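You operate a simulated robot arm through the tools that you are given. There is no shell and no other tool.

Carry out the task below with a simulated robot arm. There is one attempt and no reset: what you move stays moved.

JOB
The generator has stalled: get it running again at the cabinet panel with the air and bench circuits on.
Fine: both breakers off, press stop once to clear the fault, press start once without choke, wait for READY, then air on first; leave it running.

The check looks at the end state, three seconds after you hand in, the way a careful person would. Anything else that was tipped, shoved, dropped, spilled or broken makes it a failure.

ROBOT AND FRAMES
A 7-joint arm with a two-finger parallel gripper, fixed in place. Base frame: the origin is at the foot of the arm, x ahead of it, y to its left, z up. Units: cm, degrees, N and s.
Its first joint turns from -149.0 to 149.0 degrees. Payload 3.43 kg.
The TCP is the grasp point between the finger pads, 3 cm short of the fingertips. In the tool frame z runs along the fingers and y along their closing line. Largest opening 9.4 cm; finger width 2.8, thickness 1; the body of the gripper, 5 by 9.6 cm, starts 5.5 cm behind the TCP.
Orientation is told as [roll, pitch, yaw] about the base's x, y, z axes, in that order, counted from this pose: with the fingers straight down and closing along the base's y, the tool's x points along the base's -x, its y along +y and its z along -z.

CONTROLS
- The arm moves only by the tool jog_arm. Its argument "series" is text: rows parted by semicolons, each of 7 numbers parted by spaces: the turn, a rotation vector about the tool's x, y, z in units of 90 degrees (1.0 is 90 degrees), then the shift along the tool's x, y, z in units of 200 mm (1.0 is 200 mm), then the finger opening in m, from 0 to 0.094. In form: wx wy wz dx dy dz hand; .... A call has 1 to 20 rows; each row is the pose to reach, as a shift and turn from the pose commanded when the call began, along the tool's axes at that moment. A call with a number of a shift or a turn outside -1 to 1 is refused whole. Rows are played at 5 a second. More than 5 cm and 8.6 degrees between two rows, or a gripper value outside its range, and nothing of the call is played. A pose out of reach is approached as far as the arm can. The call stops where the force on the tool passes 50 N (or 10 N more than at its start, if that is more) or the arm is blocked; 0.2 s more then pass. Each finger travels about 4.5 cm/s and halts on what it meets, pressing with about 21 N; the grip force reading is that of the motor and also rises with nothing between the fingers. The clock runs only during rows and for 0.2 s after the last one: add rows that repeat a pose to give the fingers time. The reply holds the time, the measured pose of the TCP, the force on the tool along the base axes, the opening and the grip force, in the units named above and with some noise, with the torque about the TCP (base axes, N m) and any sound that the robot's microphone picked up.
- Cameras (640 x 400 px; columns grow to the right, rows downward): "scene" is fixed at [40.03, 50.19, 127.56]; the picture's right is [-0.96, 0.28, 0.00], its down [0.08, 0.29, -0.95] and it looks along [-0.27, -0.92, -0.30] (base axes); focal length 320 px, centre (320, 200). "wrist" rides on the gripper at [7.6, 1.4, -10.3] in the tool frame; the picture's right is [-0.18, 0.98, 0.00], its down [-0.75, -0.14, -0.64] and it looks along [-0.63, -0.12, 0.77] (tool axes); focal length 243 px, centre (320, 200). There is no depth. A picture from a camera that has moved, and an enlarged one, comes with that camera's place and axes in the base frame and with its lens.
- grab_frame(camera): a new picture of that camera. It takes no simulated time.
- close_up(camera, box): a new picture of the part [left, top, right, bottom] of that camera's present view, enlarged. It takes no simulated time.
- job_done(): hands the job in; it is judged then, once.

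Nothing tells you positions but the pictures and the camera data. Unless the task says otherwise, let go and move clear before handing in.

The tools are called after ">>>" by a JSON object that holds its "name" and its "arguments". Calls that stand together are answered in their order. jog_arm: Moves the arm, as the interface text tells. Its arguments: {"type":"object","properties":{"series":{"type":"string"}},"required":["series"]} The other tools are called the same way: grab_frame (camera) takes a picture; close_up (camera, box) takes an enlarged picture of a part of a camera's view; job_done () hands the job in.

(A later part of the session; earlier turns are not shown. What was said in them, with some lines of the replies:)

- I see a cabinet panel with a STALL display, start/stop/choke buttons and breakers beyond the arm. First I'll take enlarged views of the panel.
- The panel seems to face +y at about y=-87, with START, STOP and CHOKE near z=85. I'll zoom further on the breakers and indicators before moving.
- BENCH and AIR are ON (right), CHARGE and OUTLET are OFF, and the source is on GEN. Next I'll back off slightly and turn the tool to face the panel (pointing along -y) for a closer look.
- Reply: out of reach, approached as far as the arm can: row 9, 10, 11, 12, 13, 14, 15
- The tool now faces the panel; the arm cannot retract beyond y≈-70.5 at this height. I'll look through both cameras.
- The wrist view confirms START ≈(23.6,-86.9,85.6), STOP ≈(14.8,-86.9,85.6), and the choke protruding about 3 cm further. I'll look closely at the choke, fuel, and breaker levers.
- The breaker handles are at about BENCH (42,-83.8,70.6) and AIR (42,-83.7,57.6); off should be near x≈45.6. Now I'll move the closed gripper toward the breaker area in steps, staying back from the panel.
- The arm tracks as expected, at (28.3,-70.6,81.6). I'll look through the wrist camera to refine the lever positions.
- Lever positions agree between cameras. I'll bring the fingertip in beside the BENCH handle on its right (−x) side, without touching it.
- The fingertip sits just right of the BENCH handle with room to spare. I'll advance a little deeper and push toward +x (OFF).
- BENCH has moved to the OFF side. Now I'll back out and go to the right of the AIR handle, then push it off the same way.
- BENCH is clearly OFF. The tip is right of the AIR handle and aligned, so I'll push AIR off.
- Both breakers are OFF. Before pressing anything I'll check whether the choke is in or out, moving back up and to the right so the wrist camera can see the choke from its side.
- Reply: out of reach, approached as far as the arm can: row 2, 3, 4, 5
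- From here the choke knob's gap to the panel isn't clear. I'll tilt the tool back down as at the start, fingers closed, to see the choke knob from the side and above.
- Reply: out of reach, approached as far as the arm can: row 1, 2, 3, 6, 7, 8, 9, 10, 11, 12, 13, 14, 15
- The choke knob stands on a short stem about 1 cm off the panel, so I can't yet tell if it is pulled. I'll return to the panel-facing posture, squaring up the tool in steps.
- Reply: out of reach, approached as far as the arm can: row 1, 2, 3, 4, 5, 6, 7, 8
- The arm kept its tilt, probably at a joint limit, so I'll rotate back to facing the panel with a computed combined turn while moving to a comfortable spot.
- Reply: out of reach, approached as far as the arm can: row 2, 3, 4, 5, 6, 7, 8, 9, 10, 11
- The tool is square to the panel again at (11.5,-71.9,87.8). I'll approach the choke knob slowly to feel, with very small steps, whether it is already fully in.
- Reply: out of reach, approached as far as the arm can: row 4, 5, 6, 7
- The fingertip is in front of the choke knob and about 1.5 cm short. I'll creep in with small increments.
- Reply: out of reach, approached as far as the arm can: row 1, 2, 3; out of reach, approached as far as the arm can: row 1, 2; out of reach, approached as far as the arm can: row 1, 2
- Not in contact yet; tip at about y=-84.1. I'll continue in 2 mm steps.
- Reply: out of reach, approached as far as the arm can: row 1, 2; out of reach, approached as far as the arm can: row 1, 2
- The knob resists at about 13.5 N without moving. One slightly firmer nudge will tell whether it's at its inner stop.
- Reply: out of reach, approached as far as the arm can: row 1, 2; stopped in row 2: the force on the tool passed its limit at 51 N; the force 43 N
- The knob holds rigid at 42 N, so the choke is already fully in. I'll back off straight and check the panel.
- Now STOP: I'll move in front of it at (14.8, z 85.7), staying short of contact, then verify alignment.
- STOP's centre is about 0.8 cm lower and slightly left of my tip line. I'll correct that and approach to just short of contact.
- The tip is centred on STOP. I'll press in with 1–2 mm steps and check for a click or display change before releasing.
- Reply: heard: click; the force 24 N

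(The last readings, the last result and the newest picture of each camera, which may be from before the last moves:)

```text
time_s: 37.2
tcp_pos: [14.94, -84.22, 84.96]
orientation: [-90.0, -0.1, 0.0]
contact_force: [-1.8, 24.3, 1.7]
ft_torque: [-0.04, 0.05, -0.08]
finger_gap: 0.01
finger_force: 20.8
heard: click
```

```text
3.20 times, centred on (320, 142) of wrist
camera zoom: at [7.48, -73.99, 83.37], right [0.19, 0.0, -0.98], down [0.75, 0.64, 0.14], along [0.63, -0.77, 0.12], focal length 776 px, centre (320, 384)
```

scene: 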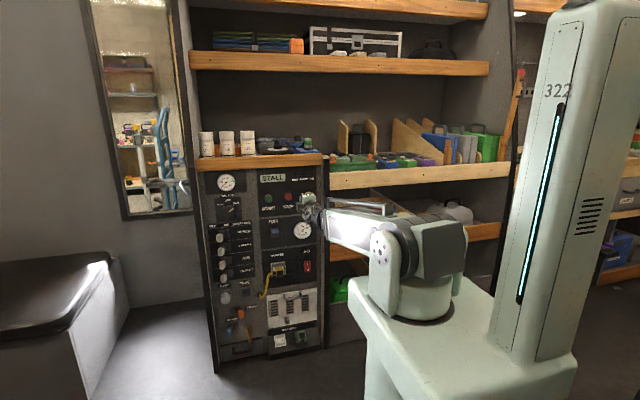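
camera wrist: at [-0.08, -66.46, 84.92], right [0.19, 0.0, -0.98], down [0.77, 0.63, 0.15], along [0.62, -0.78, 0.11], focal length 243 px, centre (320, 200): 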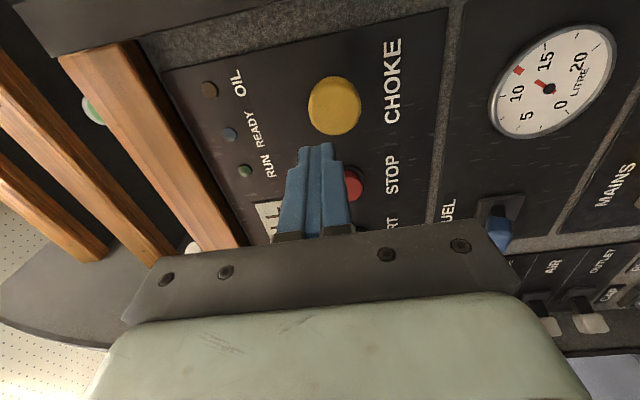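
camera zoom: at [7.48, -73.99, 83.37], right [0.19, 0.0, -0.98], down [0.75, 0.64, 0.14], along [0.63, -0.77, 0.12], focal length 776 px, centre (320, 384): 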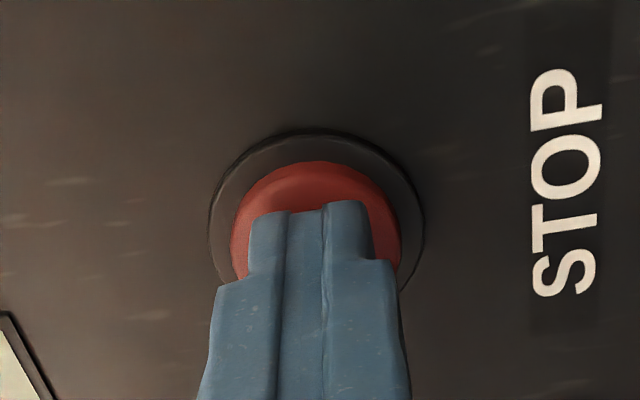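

STOP clicked once and the display reads OFF. I'll back off, move over to START, and verify alignment before pressing.

>>> {"name": "jog_arm", "arguments": {"series": "0 0 0 0 0 -0.05 0; 0 0 0 0 0 -0.15 0; 0 0 0 0 0 -0.25 0; 0 0 0 -0.15 0 -0.25 0; 0 0 0 -0.3 0 -0.25 0; 0 0 0 -0.44 0 -0.25 0; 0 0 0 -0.44 0 -0.1 0; 0 0 0 -0.44 0 -0.1 0"}}

>>> {"name": "close_up", "arguments": {"camera": "wrist", "box": [220, 80, 420, 205]}}

>>> {"name": "close_up", "arguments": {"camera": "scene", "box": [190, 150, 340, 244]}}

```text
time_s: 39.0
tcp_pos: [23.76, -82.39, 84.92]
orientation: [-89.9, 0.0, -0.1]
contact_force: [0.4, 0.0, -0.2]
ft_torque: [-0.01, 0.0, 0.01]
finger_gap: 0.0
finger_force: 21.7
```

```text
3.20 times, centred on (320, 142) of wrist
camera zoom: at [16.36, -72.11, 83.44], right [0.19, 0.0, -0.98], down [0.75, 0.64, 0.14], along [0.63, -0.77, 0.12], focal length 776 px, centre (320, 384)
```

zoom: 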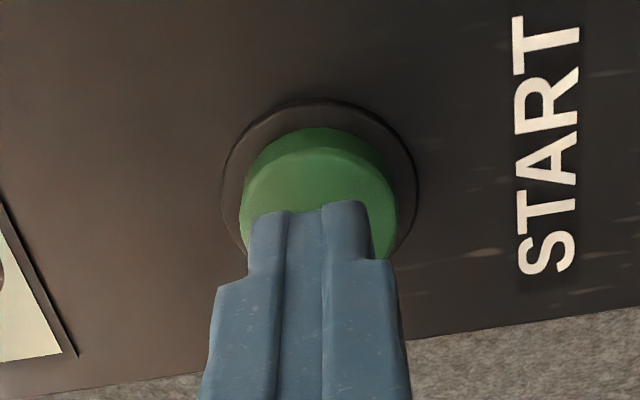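

```text
4.26 times, centred on (265, 197) of scene
camera zoom: at [40.03, 50.19, 127.56], right [-0.96, 0.28, 0.0], down [0.08, 0.29, -0.95], along [-0.27, -0.92, -0.3], focal length 1360 px, centre (554, 213)
```

zoom: 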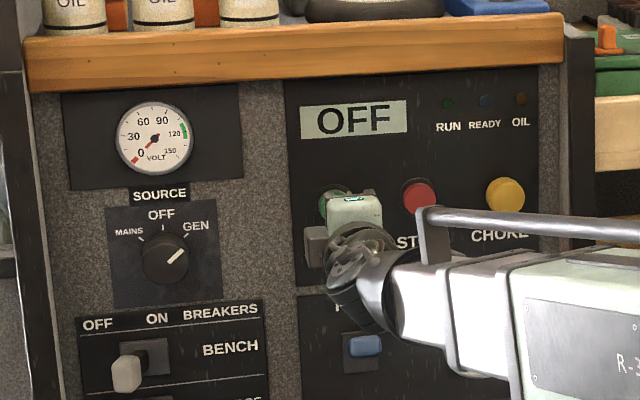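

Aligned with START, display OFF, choke in. I'll press START once.

>>> {"name": "jog_arm", "arguments": {"series": "0 0 0 0 0 0.03 0; 0 0 0 0 0 0.06 0; 0 0 0 0 0 0.07 0; 0 0 0 0 0 0.08 0; 0 0 0 0 0 0.09 0; 0 0 0 0 0 0.1 0; 0 0 0 0 0 0.1 0"}}

>>> {"name": "close_up", "arguments": {"camera": "scene", "box": [190, 150, 340, 244]}}

```text
time_s: 40.6
tcp_pos: [23.72, -84.19, 84.87]
orientation: [-89.8, -0.2, 0.1]
contact_force: [-0.6, 22.3, -8.6]
ft_torque: [0.28, 0.04, -0.02]
finger_gap: 0.0
finger_force: 20.9
heard: click
```

```text
4.26 times, centred on (265, 197) of scene
camera zoom: at [40.03, 50.19, 127.56], right [-0.96, 0.28, 0.0], down [0.08, 0.29, -0.95], along [-0.27, -0.92, -0.3], focal length 1360 px, centre (554, 213)
```

zoom: 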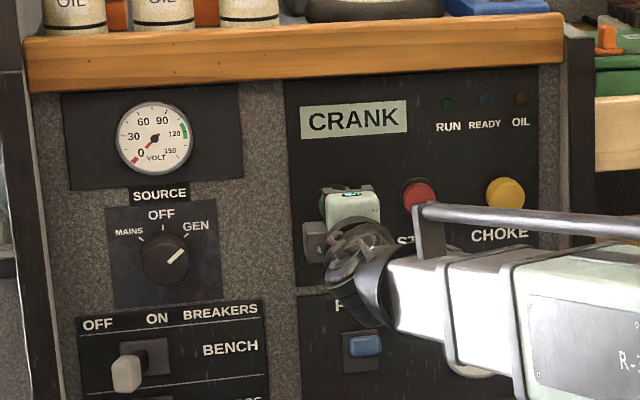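

START clicked and the display shows CRANK. I'll release and back off, watching the display.

>>> {"name": "jog_arm", "arguments": {"series": "0 0 0 0 0 -0.05 0; 0 0 0 0 0 -0.15 0; 0 0 0 0 0 -0.3 0; 0 0 0 0 0 -0.4 0"}}

>>> {"name": "close_up", "arguments": {"camera": "scene", "box": [190, 150, 340, 244]}}

```text
time_s: 41.6
tcp_pos: [23.63, -76.44, 84.79]
orientation: [-89.9, -0.1, -0.1]
contact_force: [-0.7, -0.3, 0.0]
ft_torque: [0.0, -0.03, -0.01]
finger_gap: 0.0
finger_force: 20.8
```

```text
4.26 times, centred on (265, 197) of scene
camera zoom: at [40.03, 50.19, 127.56], right [-0.96, 0.28, 0.0], down [0.08, 0.29, -0.95], along [-0.27, -0.92, -0.3], focal length 1360 px, centre (554, 213)
```

zoom: 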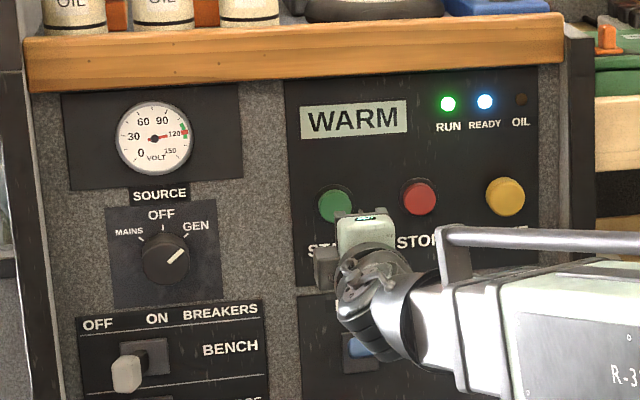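

The engine is running and warming up, with RUN lit. While waiting I'll move to the left of the AIR breaker, then recheck the READY state before touching it.

>>> {"name": "jog_arm", "arguments": {"series": "0 0 0 -0.1 0.1 -0.1 0; 0 0 0 -0.22 0.22 -0.1 0; 0 0 0 -0.34 0.34 -0.1 0; 0 0 0 -0.46 0.46 -0.1 0; 0 0 0 -0.58 0.58 -0.1 0; 0 0 0 -0.7 0.7 -0.1 0; 0 0 0 -0.7 0.7 -0.1 0"}}

>>> {"name": "close_up", "arguments": {"camera": "scene", "box": [190, 150, 340, 244]}}

>>> {"name": "jog_arm", "arguments": {"series": "0 0 0 -0.1 0.1 0 0; 0 0 0 -0.22 0.22 0 0; 0 0 0 -0.34 0.34 0 0; 0 0 0 -0.46 0.46 0 0; 0 0 0 -0.56 0.58 0 0; 0 0 0 -0.62 0.66 0 0; 0 0 0 -0.62 0.66 0 0"}}

>>> {"name": "close_up", "arguments": {"camera": "scene", "box": [190, 150, 340, 244]}}

>>> {"name": "grab_frame", "arguments": {"camera": "wrist"}}

```text
time_s: 43.2
tcp_pos: [37.75, -74.26, 70.89]
orientation: [-90.0, -0.1, -0.1]
contact_force: [0.0, -0.9, 0.4]
ft_torque: [-0.02, 0.0, 0.01]
finger_gap: 0.02
finger_force: 21.2
```

```text
4.26 times, centred on (265, 197) of scene
camera zoom: at [40.03, 50.19, 127.56], right [-0.96, 0.28, 0.0], down [0.08, 0.29, -0.95], along [-0.27, -0.92, -0.3], focal length 1360 px, centre (554, 213)
```

zoom: 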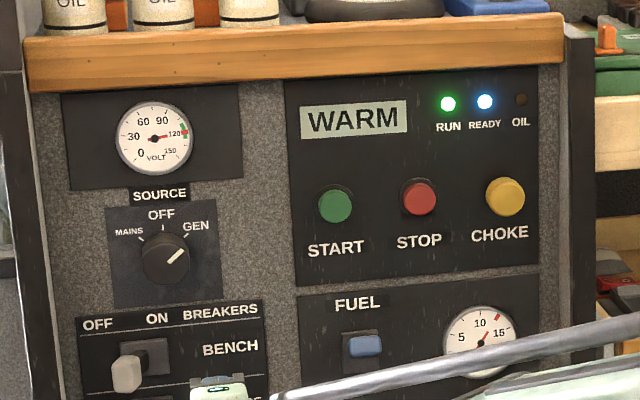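

```text
time_s: 44.8
tcp_pos: [50.24, -74.31, 57.57]
orientation: [-90.0, -0.2, 0.0]
contact_force: [0.1, -1.3, 0.3]
ft_torque: [0.01, 0.01, -0.02]
finger_gap: 0.02
finger_force: 20.8
```

```text
4.26 times, centred on (265, 197) of scene
camera zoom: at [40.03, 50.19, 127.56], right [-0.96, 0.28, 0.0], down [0.08, 0.29, -0.95], along [-0.27, -0.92, -0.3], focal length 1360 px, centre (554, 213)
```

zoom: 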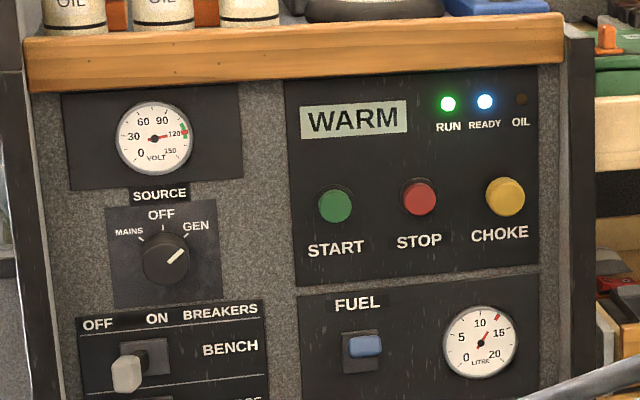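

```text
taken
camera wrist: at [42.84, -64.06, 56.14], right [0.19, 0.0, -0.98], down [0.75, 0.64, 0.14], along [0.63, -0.77, 0.12], focal length 243 px, centre (320, 200)
```

wrist: 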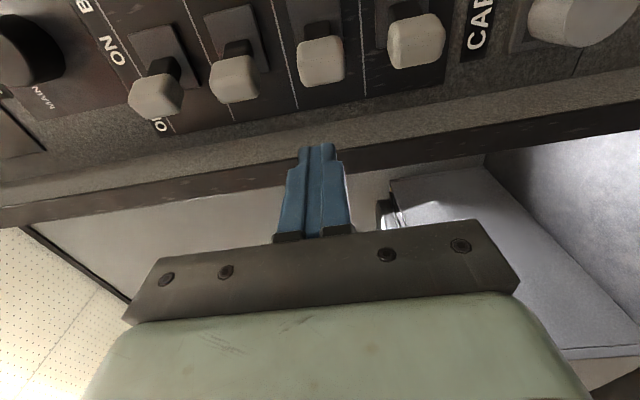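

The display still reads WARM with the READY lamp appearing lit (possibly blinking). I'll hold here and sample over time.

>>> {"name": "jog_arm", "arguments": {"series": "0 0 0 0 0 0 0"}}

>>> {"name": "close_up", "arguments": {"camera": "scene", "box": [255, 165, 330, 212]}}

>>> {"name": "jog_arm", "arguments": {"series": "0 0 0 0 0 0 0; 0 0 0 0 0 0 0"}}

>>> {"name": "close_up", "arguments": {"camera": "scene", "box": [255, 165, 330, 212]}}

>>> {"name": "jog_arm", "arguments": {"series": "0 0 0 0 0 0 0; 0 0 0 0 0 0 0; 0 0 0 0 0 0 0; 0 0 0 0 0 0 0; 0 0 0 0 0 0 0; 0 0 0 0 0 0 0; 0 0 0 0 0 0 0; 0 0 0 0 0 0 0; 0 0 0 0 0 0 0; 0 0 0 0 0 0 0; 0 0 0 0 0 0 0; 0 0 0 0 0 0 0; 0 0 0 0 0 0 0; 0 0 0 0 0 0 0; 0 0 0 0 0 0 0"}}

>>> {"name": "close_up", "arguments": {"camera": "scene", "box": [255, 165, 330, 212]}}

```text
time_s: 45.2
tcp_pos: [50.29, -74.31, 57.73]
orientation: [-89.9, -0.2, 0.0]
contact_force: [0.1, 0.3, 0.0]
ft_torque: [-0.03, -0.01, 0.01]
finger_gap: 0.0
finger_force: 21.2
```

```text
8.51 times, centred on (292, 188) of scene
camera zoom: at [40.03, 50.19, 127.56], right [-0.96, 0.28, 0.0], down [0.08, 0.29, -0.95], along [-0.27, -0.92, -0.3], focal length 2720 px, centre (554, 298)
```

zoom: 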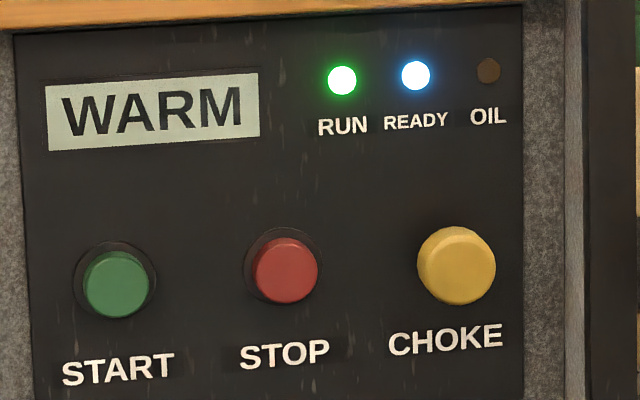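

```text
time_s: 45.8
tcp_pos: [50.29, -74.27, 57.69]
orientation: [-89.8, -0.1, 0.1]
contact_force: [-0.5, -0.5, 0.1]
ft_torque: [0.03, -0.01, 0.02]
finger_gap: 0.0
finger_force: 21.3
```

```text
8.51 times, centred on (292, 188) of scene
camera zoom: at [40.03, 50.19, 127.56], right [-0.96, 0.28, 0.0], down [0.08, 0.29, -0.95], along [-0.27, -0.92, -0.3], focal length 2720 px, centre (554, 298)
```

zoom: 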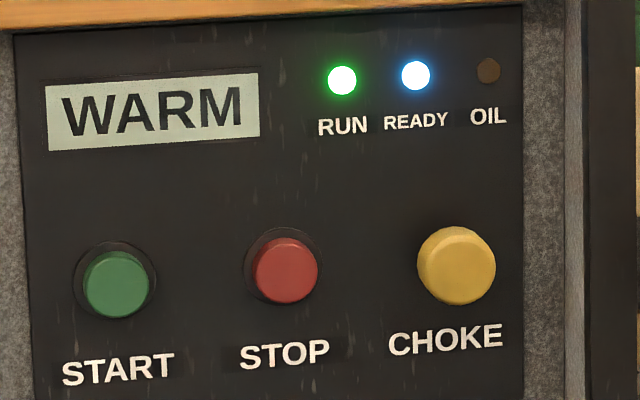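

```text
time_s: 49.0
tcp_pos: [50.3, -74.33, 57.71]
orientation: [-89.9, -0.1, -0.1]
contact_force: [0.1, 0.5, 0.3]
ft_torque: [-0.01, -0.02, 0.02]
finger_gap: 0.0
finger_force: 21.1
```

```text
8.51 times, centred on (292, 188) of scene
camera zoom: at [40.03, 50.19, 127.56], right [-0.96, 0.28, 0.0], down [0.08, 0.29, -0.95], along [-0.27, -0.92, -0.3], focal length 2720 px, centre (554, 298)
```

zoom: 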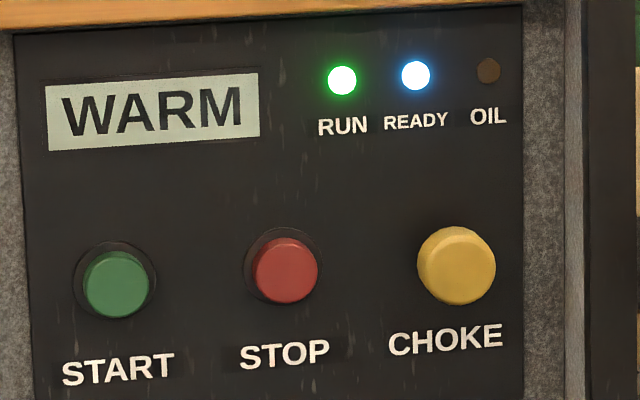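

READY is lit in every sample, but the display still says WARM. I'll wait longer to see whether it changes to a definite READY.

>>> {"name": "jog_arm", "arguments": {"series": "0 0 0 0 0 0 0; 0 0 0 0 0 0 0; 0 0 0 0 0 0 0; 0 0 0 0 0 0 0; 0 0 0 0 0 0 0; 0 0 0 0 0 0 0; 0 0 0 0 0 0 0; 0 0 0 0 0 0 0; 0 0 0 0 0 0 0; 0 0 0 0 0 0 0; 0 0 0 0 0 0 0; 0 0 0 0 0 0 0; 0 0 0 0 0 0 0; 0 0 0 0 0 0 0; 0 0 0 0 0 0 0; 0 0 0 0 0 0 0; 0 0 0 0 0 0 0; 0 0 0 0 0 0 0; 0 0 0 0 0 0 0; 0 0 0 0 0 0 0"}}

>>> {"name": "close_up", "arguments": {"camera": "scene", "box": [255, 165, 330, 212]}}

>>> {"name": "jog_arm", "arguments": {"series": "0 0 0 0 0 0 0; 0 0 0 0 0 0 0; 0 0 0 0 0 0 0; 0 0 0 0 0 0 0; 0 0 0 0 0 0 0; 0 0 0 0 0 0 0; 0 0 0 0 0 0 0; 0 0 0 0 0 0 0; 0 0 0 0 0 0 0; 0 0 0 0 0 0 0; 0 0 0 0 0 0 0; 0 0 0 0 0 0 0; 0 0 0 0 0 0 0; 0 0 0 0 0 0 0; 0 0 0 0 0 0 0; 0 0 0 0 0 0 0; 0 0 0 0 0 0 0; 0 0 0 0 0 0 0; 0 0 0 0 0 0 0"}}

>>> {"name": "close_up", "arguments": {"camera": "scene", "box": [255, 165, 330, 212]}}

>>> {"name": "jog_arm", "arguments": {"series": "0 0 0 0 0 0 0; 0 0 0 0 0 0 0; 0 0 0 0 0 0 0; 0 0 0 0 0 0 0; 0 0 0 0 0 0 0; 0 0 0 0 0 0 0; 0 0 0 0 0 0 0; 0 0 0 0 0 0 0; 0 0 0 0 0 0 0; 0 0 0 0 0 0 0; 0 0 0 0 0 0 0; 0 0 0 0 0 0 0; 0 0 0 0 0 0 0; 0 0 0 0 0 0 0; 0 0 0 0 0 0 0; 0 0 0 0 0 0 0; 0 0 0 0 0 0 0; 0 0 0 0 0 0 0; 0 0 0 0 0 0 0; 0 0 0 0 0 0 0"}}

>>> {"name": "close_up", "arguments": {"camera": "scene", "box": [190, 150, 340, 244]}}

```text
time_s: 53.2
tcp_pos: [50.33, -74.25, 57.65]
orientation: [-89.9, -0.1, 0.0]
contact_force: [0.5, 0.1, -0.4]
ft_torque: [-0.03, -0.01, -0.02]
finger_gap: 0.0
finger_force: 20.6
```

```text
8.51 times, centred on (292, 188) of scene
camera zoom: at [40.03, 50.19, 127.56], right [-0.96, 0.28, 0.0], down [0.08, 0.29, -0.95], along [-0.27, -0.92, -0.3], focal length 2720 px, centre (554, 298)
```

zoom: 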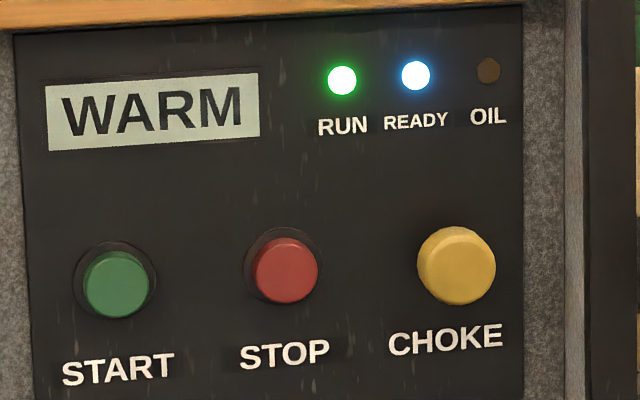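

```text
time_s: 57.2
tcp_pos: [50.27, -74.34, 57.54]
orientation: [-89.9, -0.1, 0.0]
contact_force: [-0.3, -0.5, 0.6]
ft_torque: [0.06, 0.02, 0.02]
finger_gap: 0.0
finger_force: 21.5
```

```text
8.51 times, centred on (292, 188) of scene
camera zoom: at [40.03, 50.19, 127.56], right [-0.96, 0.28, 0.0], down [0.08, 0.29, -0.95], along [-0.27, -0.92, -0.3], focal length 2720 px, centre (554, 298)
```

zoom: 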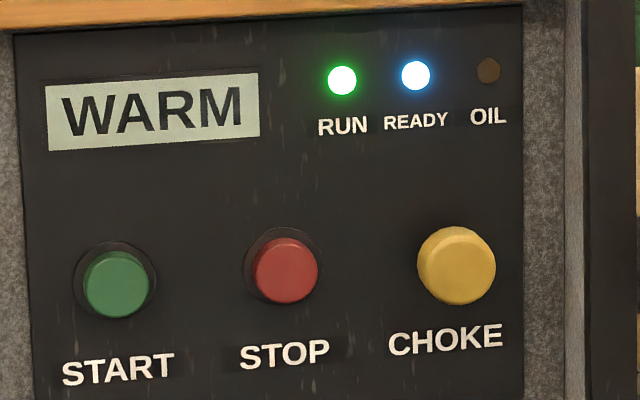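

```text
time_s: 61.4
tcp_pos: [50.28, -74.29, 57.67]
orientation: [-89.9, -0.1, 0.2]
contact_force: [-0.2, -0.1, -0.1]
ft_torque: [0.01, -0.03, -0.02]
finger_gap: 0.02
finger_force: 20.9
```

```text
4.26 times, centred on (265, 197) of scene
camera zoom: at [40.03, 50.19, 127.56], right [-0.96, 0.28, 0.0], down [0.08, 0.29, -0.95], along [-0.27, -0.92, -0.3], focal length 1360 px, centre (554, 213)
```

zoom: 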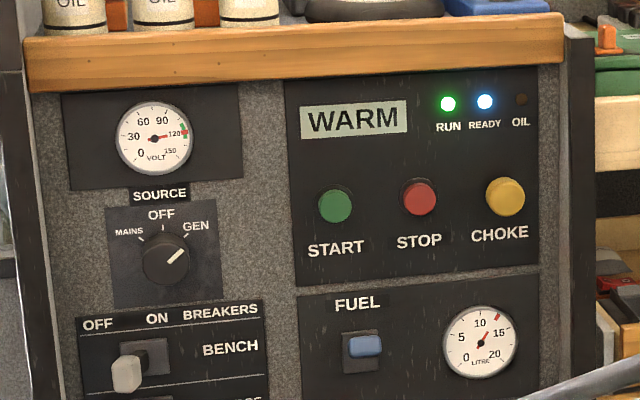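

READY has been lit in all samples, but those samples could coincide with a slow blink. I'll take a few closely spaced ones to be sure it is steady.

>>> {"name": "jog_arm", "arguments": {"series": "0 0 0 0 0 0 0; 0 0 0 0 0 0 0"}}

>>> {"name": "close_up", "arguments": {"camera": "scene", "box": [290, 165, 330, 190]}}

>>> {"name": "jog_arm", "arguments": {"series": "0 0 0 0 0 0 0"}}

>>> {"name": "close_up", "arguments": {"camera": "scene", "box": [290, 165, 330, 190]}}

>>> {"name": "jog_arm", "arguments": {"series": "0 0 0 0 0 0 0"}}

>>> {"name": "close_up", "arguments": {"camera": "scene", "box": [255, 165, 330, 212]}}

>>> {"name": "jog_arm", "arguments": {"series": "0 0 0 0 0 0 0; 0 0 0 0 0 0 0; 0 0 0 0 0 0 0; 0 0 0 0 0 0 0; 0 0 0 0 0 0 0; 0 0 0 0 0 0 0; 0 0 0 0 0 0 0; 0 0 0 0 0 0 0; 0 0 0 0 0 0 0; 0 0 0 0 0 0 0; 0 0 0 0 0 0 0; 0 0 0 0 0 0 0; 0 0 0 0 0 0 0; 0 0 0 0 0 0 0; 0 0 0 0 0 0 0; 0 0 0 0 0 0 0; 0 0 0 0 0 0 0; 0 0 0 0 0 0 0; 0 0 0 0 0 0 0; 0 0 0 0 0 0 0"}}

>>> {"name": "close_up", "arguments": {"camera": "scene", "box": [255, 165, 330, 212]}}

```text
time_s: 62.0
tcp_pos: [50.28, -74.33, 57.69]
orientation: [-89.9, -0.1, 0.0]
contact_force: [-0.8, -0.1, 0.2]
ft_torque: [-0.01, 0.0, 0.0]
finger_gap: 0.01
finger_force: 20.8
```

```text
16.00 times, centred on (310, 178) of scene
camera zoom: at [40.03, 50.19, 127.56], right [-0.96, 0.28, 0.0], down [0.08, 0.29, -0.95], along [-0.27, -0.92, -0.3], focal length 5113 px, centre (480, 560)
```

zoom: 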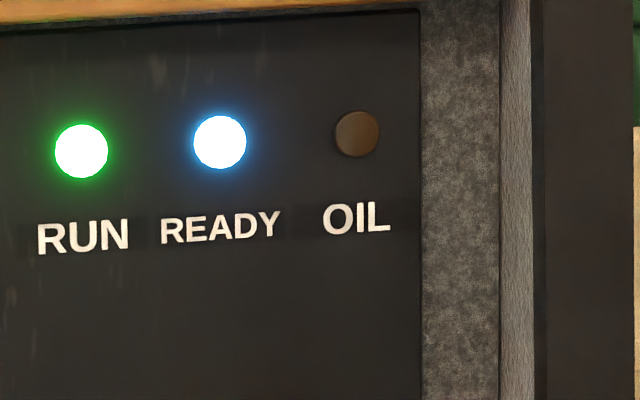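

```text
time_s: 62.4
tcp_pos: [50.31, -74.31, 57.67]
orientation: [-89.9, -0.1, 0.0]
contact_force: [0.4, -0.4, 1.2]
ft_torque: [-0.01, -0.01, 0.0]
finger_gap: 0.01
finger_force: 20.4
```

```text
16.00 times, centred on (310, 178) of scene
camera zoom: at [40.03, 50.19, 127.56], right [-0.96, 0.28, 0.0], down [0.08, 0.29, -0.95], along [-0.27, -0.92, -0.3], focal length 5113 px, centre (480, 560)
```

zoom: 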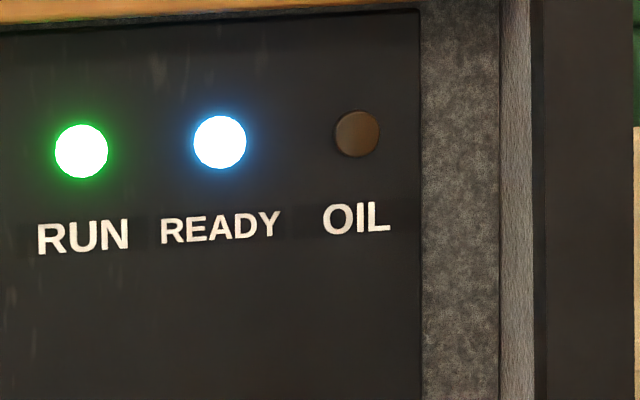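

```text
time_s: 62.8
tcp_pos: [50.19, -74.27, 57.64]
orientation: [-89.9, -0.1, 0.1]
contact_force: [0.9, 0.3, -0.4]
ft_torque: [-0.01, 0.05, 0.0]
finger_gap: 0.0
finger_force: 20.9
```

```text
8.51 times, centred on (292, 188) of scene
camera zoom: at [40.03, 50.19, 127.56], right [-0.96, 0.28, 0.0], down [0.08, 0.29, -0.95], along [-0.27, -0.92, -0.3], focal length 2720 px, centre (554, 298)
```

zoom: 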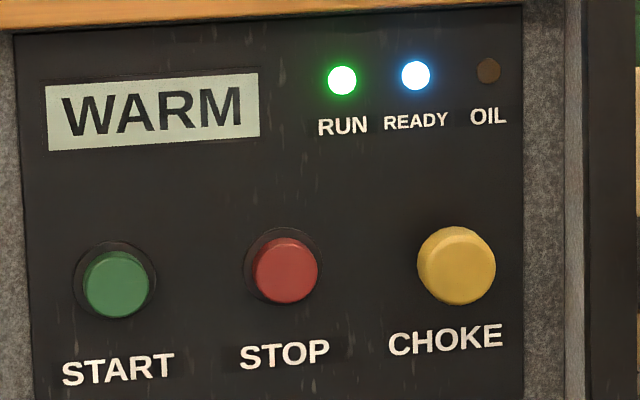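

```text
time_s: 67.0
tcp_pos: [50.18, -74.34, 57.66]
orientation: [-89.9, -0.2, 0.0]
contact_force: [0.0, -0.7, 0.0]
ft_torque: [0.03, 0.0, -0.03]
finger_gap: 0.01
finger_force: 21.1
```

```text
8.51 times, centred on (292, 188) of scene
camera zoom: at [40.03, 50.19, 127.56], right [-0.96, 0.28, 0.0], down [0.08, 0.29, -0.95], along [-0.27, -0.92, -0.3], focal length 2720 px, centre (554, 298)
```

zoom: 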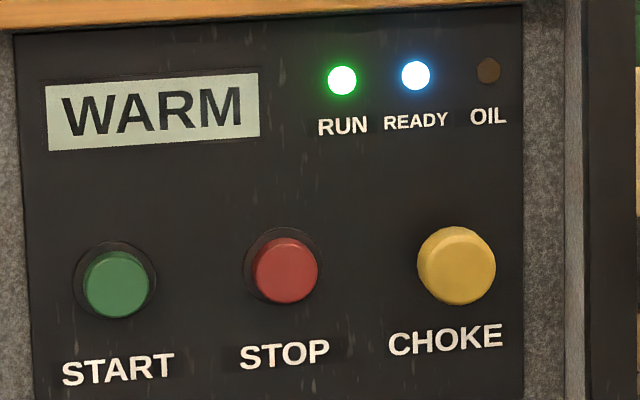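

READY is steady. I'll wait a further stretch in case the display moves on from WARM before loading the generator.

>>> {"name": "jog_arm", "arguments": {"series": "0 0 0 0 0 0 0; 0 0 0 0 0 0 0; 0 0 0 0 0 0 0; 0 0 0 0 0 0 0; 0 0 0 0 0 0 0; 0 0 0 0 0 0 0; 0 0 0 0 0 0 0; 0 0 0 0 0 0 0; 0 0 0 0 0 0 0; 0 0 0 0 0 0 0; 0 0 0 0 0 0 0; 0 0 0 0 0 0 0; 0 0 0 0 0 0 0; 0 0 0 0 0 0 0; 0 0 0 0 0 0 0; 0 0 0 0 0 0 0; 0 0 0 0 0 0 0; 0 0 0 0 0 0 0; 0 0 0 0 0 0 0; 0 0 0 0 0 0 0"}}

>>> {"name": "jog_arm", "arguments": {"series": "0 0 0 0 0 0 0; 0 0 0 0 0 0 0; 0 0 0 0 0 0 0; 0 0 0 0 0 0 0; 0 0 0 0 0 0 0; 0 0 0 0 0 0 0; 0 0 0 0 0 0 0; 0 0 0 0 0 0 0; 0 0 0 0 0 0 0; 0 0 0 0 0 0 0; 0 0 0 0 0 0 0; 0 0 0 0 0 0 0; 0 0 0 0 0 0 0; 0 0 0 0 0 0 0; 0 0 0 0 0 0 0; 0 0 0 0 0 0 0; 0 0 0 0 0 0 0; 0 0 0 0 0 0 0; 0 0 0 0 0 0 0; 0 0 0 0 0 0 0"}}

>>> {"name": "jog_arm", "arguments": {"series": "0 0 0 0 0 0 0; 0 0 0 0 0 0 0; 0 0 0 0 0 0 0; 0 0 0 0 0 0 0; 0 0 0 0 0 0 0; 0 0 0 0 0 0 0; 0 0 0 0 0 0 0; 0 0 0 0 0 0 0; 0 0 0 0 0 0 0; 0 0 0 0 0 0 0; 0 0 0 0 0 0 0; 0 0 0 0 0 0 0; 0 0 0 0 0 0 0; 0 0 0 0 0 0 0; 0 0 0 0 0 0 0; 0 0 0 0 0 0 0; 0 0 0 0 0 0 0; 0 0 0 0 0 0 0; 0 0 0 0 0 0 0; 0 0 0 0 0 0 0"}}

>>> {"name": "jog_arm", "arguments": {"series": "0 0 0 0 0 0 0; 0 0 0 0 0 0 0; 0 0 0 0 0 0 0; 0 0 0 0 0 0 0; 0 0 0 0 0 0 0; 0 0 0 0 0 0 0; 0 0 0 0 0 0 0; 0 0 0 0 0 0 0; 0 0 0 0 0 0 0; 0 0 0 0 0 0 0; 0 0 0 0 0 0 0; 0 0 0 0 0 0 0; 0 0 0 0 0 0 0; 0 0 0 0 0 0 0; 0 0 0 0 0 0 0; 0 0 0 0 0 0 0; 0 0 0 0 0 0 0; 0 0 0 0 0 0 0; 0 0 0 0 0 0 0; 0 0 0 0 0 0 0"}}

>>> {"name": "close_up", "arguments": {"camera": "scene", "box": [190, 150, 340, 244]}}

>>> {"name": "close_up", "arguments": {"camera": "wrist", "box": [80, 0, 480, 220]}}

```text
time_s: 71.2
tcp_pos: [50.36, -74.33, 57.64]
orientation: [-89.8, -0.1, 0.1]
contact_force: [-0.5, 0.1, -0.7]
ft_torque: [0.01, -0.03, 0.03]
finger_gap: 0.01
finger_force: 21.2
```

```text
time_s: 75.4
tcp_pos: [50.27, -74.32, 57.74]
orientation: [-89.9, -0.1, 0.0]
contact_force: [-0.2, 0.1, 0.6]
ft_torque: [0.03, -0.01, -0.01]
finger_gap: 0.01
finger_force: 20.8
```

```text
time_s: 79.6
tcp_pos: [50.24, -74.38, 57.66]
orientation: [-89.9, -0.1, -0.1]
contact_force: [-0.3, 0.4, -0.7]
ft_torque: [-0.03, 0.02, -0.02]
finger_gap: 0.02
finger_force: 20.9
```

```text
time_s: 83.8
tcp_pos: [50.43, -74.27, 57.6]
orientation: [-89.9, -0.1, 0.0]
contact_force: [-0.2, 0.3, 0.9]
ft_torque: [0.02, 0.02, 0.01]
finger_gap: 0.0
finger_force: 20.7
```

```text
4.26 times, centred on (265, 197) of scene
camera zoom: at [40.03, 50.19, 127.56], right [-0.96, 0.28, 0.0], down [0.08, 0.29, -0.95], along [-0.27, -0.92, -0.3], focal length 1360 px, centre (554, 213)
```

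zoom: 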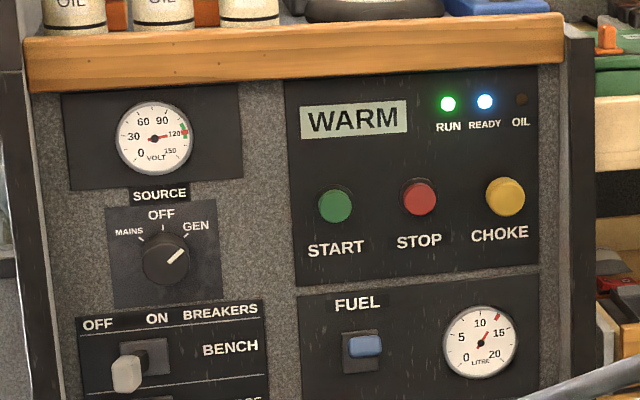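

```text
1.60 times, centred on (280, 110) of wrist
camera zoom: at [42.83, -64.07, 56.15], right [0.19, 0.0, -0.98], down [0.75, 0.64, 0.14], along [0.63, -0.77, 0.12], focal length 388 px, centre (384, 344)
```

zoom: 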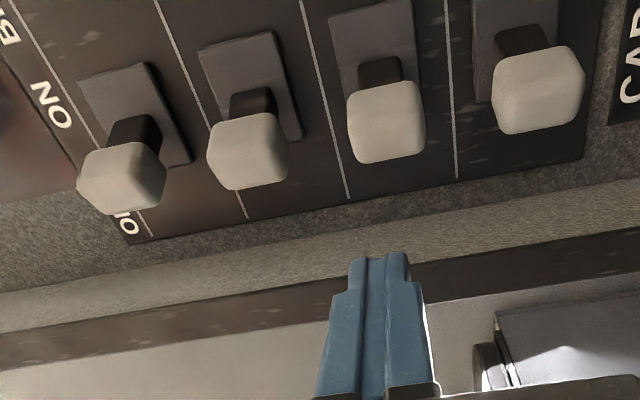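

READY steady for over 40 s with RUN lit and voltage in the green. Now AIR on first: inserting the tip left of the AIR handle and pushing toward −x.

>>> {"name": "jog_arm", "arguments": {"series": "0 0 0 0 0.02 0.12 0; 0 0 0 0 0.02 0.24 0; 0 0 0 0 0.02 0.365 0; 0 0 0 0.04 0.02 0.365 0; 0 0 0 0.08 0.02 0.365 0; 0 0 0 0.12 0.02 0.365 0; 0 0 0 0.16 0.02 0.365 0; 0 0 0 0.2 0.02 0.365 0; 0 0 0 0.24 0.02 0.365 0; 0 0 0 0.27 0.02 0.365 0; 0 0 0 0.295 0.02 0.365 0; 0 0 0 0.295 0.02 0.365 0"}}

>>> {"name": "close_up", "arguments": {"camera": "scene", "box": [190, 160, 340, 280]}}

>>> {"name": "grab_frame", "arguments": {"camera": "wrist"}}

```text
time_s: 86.2
tcp_pos: [45.41, -81.53, 57.29]
orientation: [-89.8, 0.3, 1.3]
contact_force: [7.4, 4.6, 0.8]
ft_torque: [-0.09, -0.07, 0.14]
finger_gap: 0.01
finger_force: 21.1
stopped in row 11: the force on the tool passed its limit at 56 N (the readings are from after the stop); the commanded pose is now the measured one
```

```text
3.33 times, centred on (265, 220) of scene
camera zoom: at [40.03, 50.19, 127.56], right [-0.96, 0.28, 0.0], down [0.08, 0.29, -0.95], along [-0.27, -0.92, -0.3], focal length 1065 px, centre (503, 133)
```

zoom: 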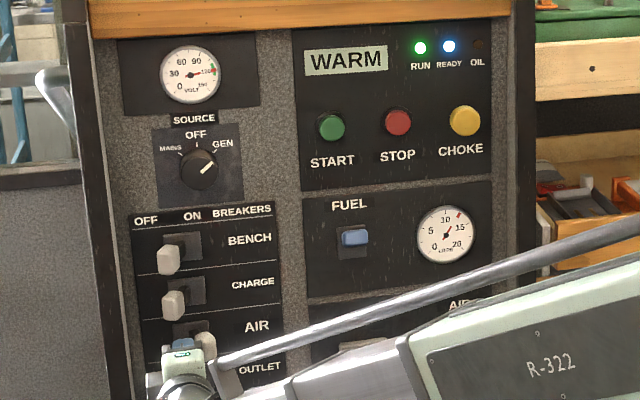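

```text
taken
camera wrist: at [37.78, -71.42, 55.83], right [0.18, 0.01, -0.98], down [0.74, 0.66, 0.14], along [0.65, -0.75, 0.11], focal length 243 px, centre (320, 200)
```

wrist: 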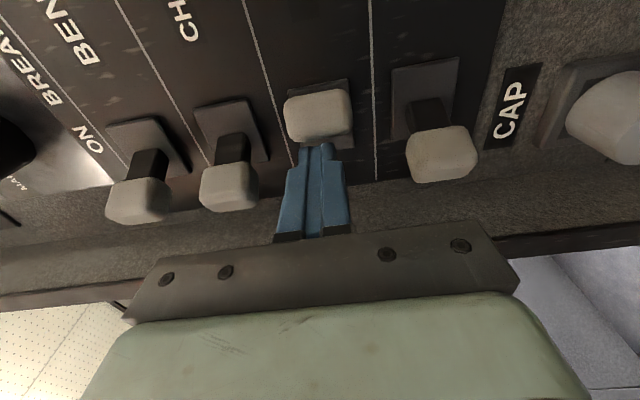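

AIR has moved to its ON stop (force limit reached there). I'll back off gently and check that it stays on.

>>> {"name": "jog_arm", "arguments": {"series": "0 0 0 -0.03 0 0 0; 0 0 0 -0.06 0 -0.05 0; 0 0 0 -0.1 0 -0.2 0; 0 0 0 -0.2 0 -0.35 0; 0 0 0 -0.24 0 -0.38 0; 0 0 0 -0.24 0 -0.38 0"}}

>>> {"name": "close_up", "arguments": {"camera": "scene", "box": [190, 160, 340, 280]}}

>>> {"name": "grab_frame", "arguments": {"camera": "wrist"}}

```text
time_s: 87.6
tcp_pos: [49.97, -73.84, 57.22]
orientation: [-89.8, 0.2, 1.0]
contact_force: [1.3, 0.1, 0.5]
ft_torque: [0.01, -0.05, 0.0]
finger_gap: 0.0
finger_force: 21.0
```

```text
3.33 times, centred on (265, 220) of scene
camera zoom: at [40.03, 50.19, 127.56], right [-0.96, 0.28, 0.0], down [0.08, 0.29, -0.95], along [-0.27, -0.92, -0.3], focal length 1065 px, centre (503, 133)
```

zoom: 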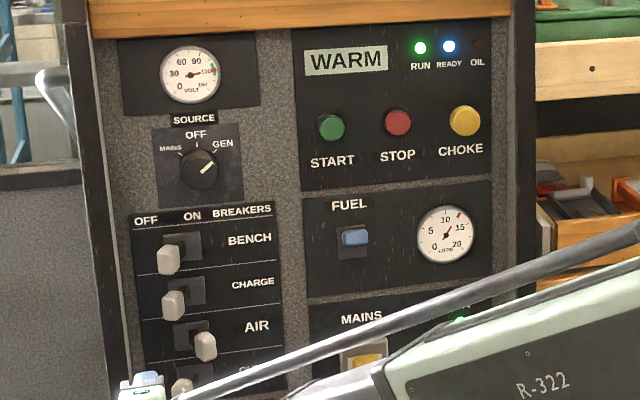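

```text
taken
camera wrist: at [42.31, -63.79, 55.84], right [0.18, 0.01, -0.98], down [0.74, 0.65, 0.14], along [0.65, -0.76, 0.11], focal length 243 px, centre (320, 200)
```

wrist: 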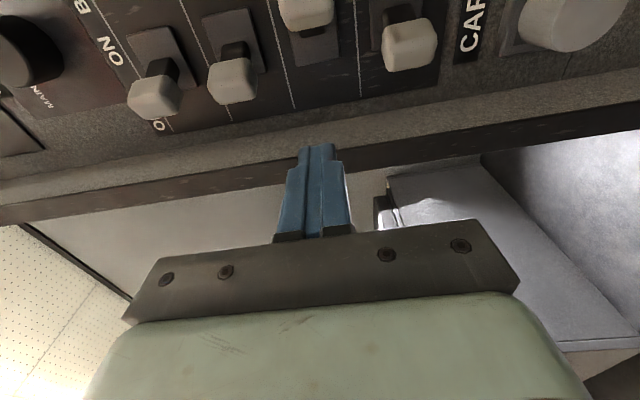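

AIR is ON and its lamp is lit, with the generator still running. I'll go up to the left of BENCH and recheck the panel before pushing.

>>> {"name": "jog_arm", "arguments": {"series": "0 0.011 0 0 -0.15 0 0; 0 0.011 0 0 -0.3 0 0; 0 0.011 0 0 -0.45 0 0; 0 0.011 0 0 -0.6 0 0; 0 0.011 0 0 -0.645 0 0; 0 0.011 0 0 -0.645 0 0; 0 0.011 0 0 -0.645 0 0; 0 0.011 0 0 -0.645 0 0; 0 0.011 0 0 -0.645 0 0; 0 0.011 0 0 -0.645 0 0; 0 0.011 0 0 -0.645 0 0; 0 0.011 0 0 -0.645 0 0; 0 0.011 0 0 -0.645 0 0"}}

>>> {"name": "close_up", "arguments": {"camera": "scene", "box": [190, 160, 340, 280]}}

>>> {"name": "grab_frame", "arguments": {"camera": "wrist"}}

```text
time_s: 90.4
tcp_pos: [50.1, -73.97, 70.02]
orientation: [-89.8, 0.2, 0.0]
contact_force: [0.0, -0.2, 0.6]
ft_torque: [0.02, 0.03, 0.0]
finger_gap: 0.0
finger_force: 20.9
```

```text
3.33 times, centred on (265, 220) of scene
camera zoom: at [40.03, 50.19, 127.56], right [-0.96, 0.28, 0.0], down [0.08, 0.29, -0.95], along [-0.27, -0.92, -0.3], focal length 1065 px, centre (503, 133)
```

zoom: 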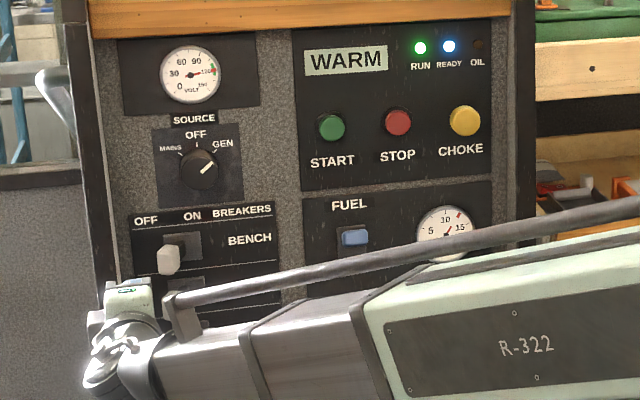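

```text
taken
camera wrist: at [42.61, -63.7, 68.66], right [0.18, 0.0, -0.98], down [0.75, 0.64, 0.14], along [0.63, -0.77, 0.11], focal length 243 px, centre (320, 200)
```

wrist: 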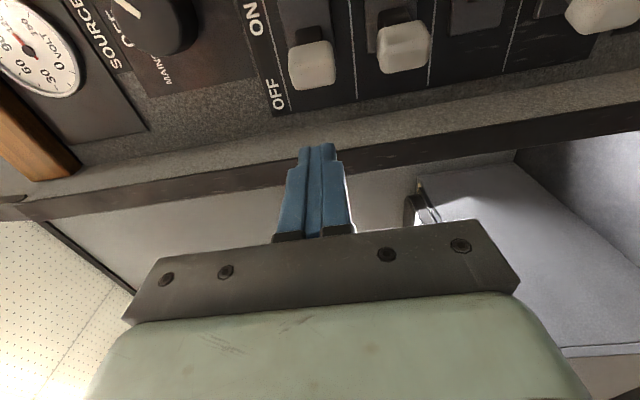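

Still running steadily with READY lit. The tip is level with the BENCH handle, so I'll push it on.

>>> {"name": "jog_arm", "arguments": {"series": "0 0 0 0 0 0.12 0; 0 0 0 0 0 0.25 0; 0 0 0 0 0 0.375 0; 0 0 0 0.04 0 0.375 0; 0 0 0 0.08 0 0.375 0; 0 0 0 0.12 0 0.375 0; 0 0 0 0.16 0 0.375 0; 0 0 0 0.2 0 0.375 0; 0 0 0 0.225 0 0.375 0; 0 0 0 0.245 0 0.375 0; 0 0 0 0.245 0 0.375 0"}}

>>> {"name": "jog_arm", "arguments": {"series": "0 0 0 -0.03 0 0 0; 0 0 0 -0.06 0 -0.05 0; 0 0 0 -0.1 0 -0.2 0; 0 0 0 -0.2 0 -0.35 0; 0 0 0 -0.24 0 -0.4 0; 0 0 0 -0.24 0 -0.4 0"}}

>>> {"name": "close_up", "arguments": {"camera": "scene", "box": [190, 160, 340, 280]}}

>>> {"name": "grab_frame", "arguments": {"camera": "wrist"}}

```text
time_s: 92.8
tcp_pos: [45.37, -81.24, 70.23]
orientation: [-89.8, 0.2, 0.4]
contact_force: [23.0, 1.0, 3.2]
ft_torque: [-0.15, -0.01, 0.69]
finger_gap: 0.0
finger_force: 21.2
```

```text
time_s: 94.2
tcp_pos: [50.02, -73.34, 70.18]
orientation: [-89.8, 0.2, 0.0]
contact_force: [0.2, 0.3, -0.1]
ft_torque: [0.0, 0.02, -0.02]
finger_gap: 0.02
finger_force: 20.9
```

```text
3.33 times, centred on (265, 220) of scene
camera zoom: at [40.03, 50.19, 127.56], right [-0.96, 0.28, 0.0], down [0.08, 0.29, -0.95], along [-0.27, -0.92, -0.3], focal length 1065 px, centre (503, 133)
```

zoom: 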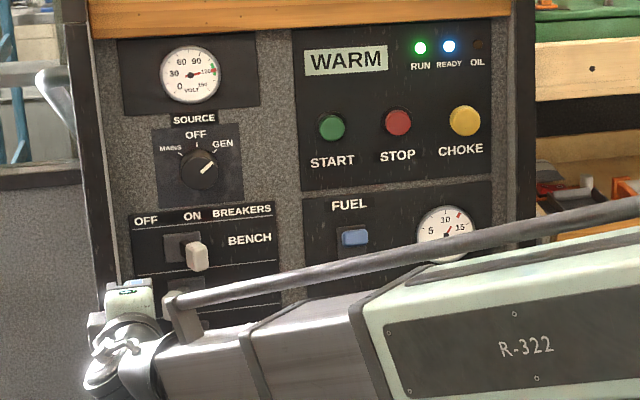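

```text
taken
camera wrist: at [42.49, -63.16, 68.75], right [0.18, 0.0, -0.98], down [0.75, 0.64, 0.14], along [0.63, -0.77, 0.11], focal length 243 px, centre (320, 200)
```

wrist: 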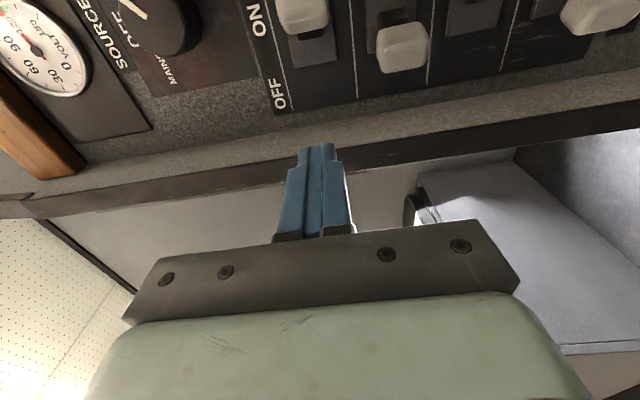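

Both breakers are ON and the generator is still running. I'll move the arm clear upward and check the whole panel after a few seconds.

>>> {"name": "jog_arm", "arguments": {"series": "0 0 0 0.05 -0.15 0 0; 0 0 0 0.1 -0.3 0 0; 0 0 0 0.2 -0.45 0 0; 0 0 0 0.3 -0.6 0 0; 0 0 0 0.4 -0.75 0 0; 0 0 0 0.5 -0.9 0 0; 0 0 0 0.65 -1 0 0; 0 0 0 0.8 -1 0 0; 0 0 0 0.95 -1 0 0; 0 0 0 0.95 -1 0 0; 0 0 0 0.95 -1 0 0; 0 0 0 0.95 -1 0 0; 0 0 0 0.95 -1 0 0; 0 0 0 0.95 -1 0 0; 0 0 0 0.95 -1 0 0; 0 0 0 0.95 -1 0 0"}}

>>> {"name": "grab_frame", "arguments": {"camera": "scene"}}

>>> {"name": "close_up", "arguments": {"camera": "scene", "box": [190, 150, 340, 244]}}

>>> {"name": "close_up", "arguments": {"camera": "scene", "box": [190, 210, 340, 310]}}

```text
time_s: 97.6
tcp_pos: [31.03, -73.37, 90.17]
orientation: [-89.8, 0.3, 0.0]
contact_force: [-0.1, -0.3, -0.5]
ft_torque: [-0.02, -0.03, 0.02]
finger_gap: 0.0
finger_force: 20.5
```

```text
taken
```

scene: 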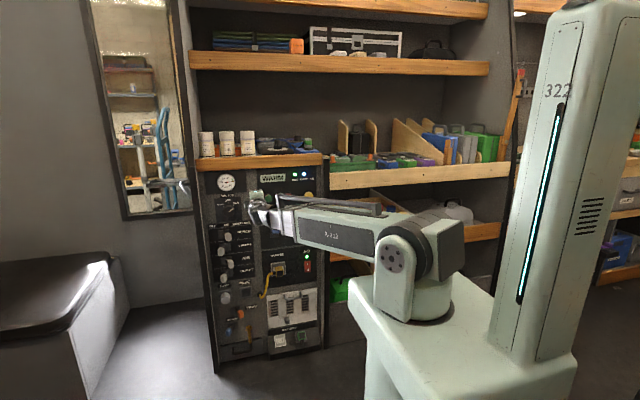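

```text
4.26 times, centred on (265, 197) of scene
camera zoom: at [40.03, 50.19, 127.56], right [-0.96, 0.28, 0.0], down [0.08, 0.29, -0.95], along [-0.27, -0.92, -0.3], focal length 1360 px, centre (554, 213)
```

zoom: 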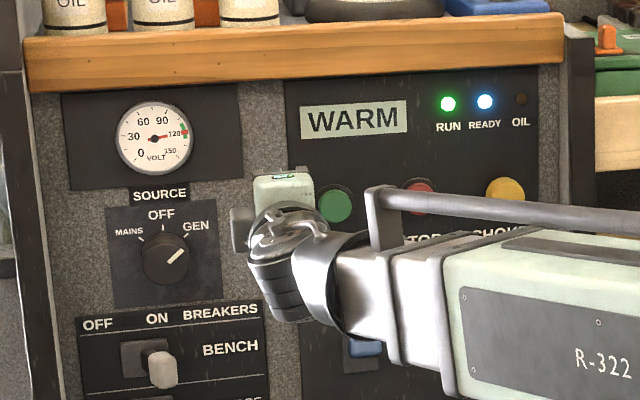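

```text
4.00 times, centred on (265, 260) of scene
camera zoom: at [40.03, 50.19, 127.56], right [-0.96, 0.28, 0.0], down [0.08, 0.29, -0.95], along [-0.27, -0.92, -0.3], focal length 1278 px, centre (540, -40)
```

zoom: 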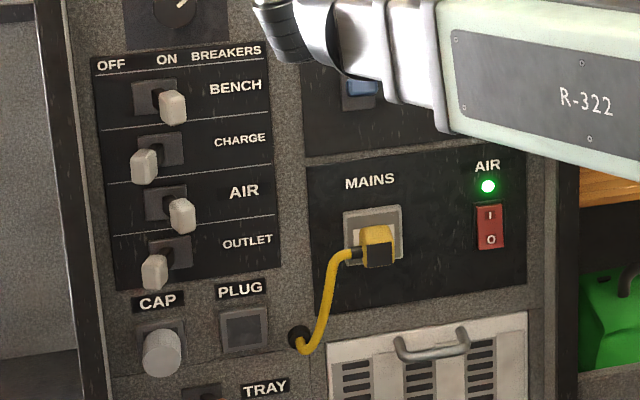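

Everything checks out: RUN and READY are lit, the voltage is in the green and the air lamp is on. BENCH and AIR are ON, CHARGE and OUTLET are untouched, and the arm is clear of the panel, so I'm handing in.

>>> {"name": "job_done", "arguments": {}}

```text
The job is handed in.
```

The generator is running again with the AIR and BENCH circuits on, and I've handed the job in. At my last look, RUN and READY were lit, the voltage was in the green and the air lamp was on.

- **Clearing the fault:** I switched both breakers off and pressed STOP once. The display went from STALL to OFF.
- **Starting:** I pressed START once without choke. It showed CRANK, then WARM with RUN and READY lit.
- **Loading:** READY stayed lit for over 40 seconds, so I switched AIR on first, then BENCH.

The display still said WARM when I handed in. I took the READY lamp as the signal.

Before starting, I pressed on the choke knob to check whether it was pulled out. It was already fully in and didn't move. I left CHARGE, OUTLET, the source selector and the fuel lever as they were. The arm is back from the panel and touching nothing.
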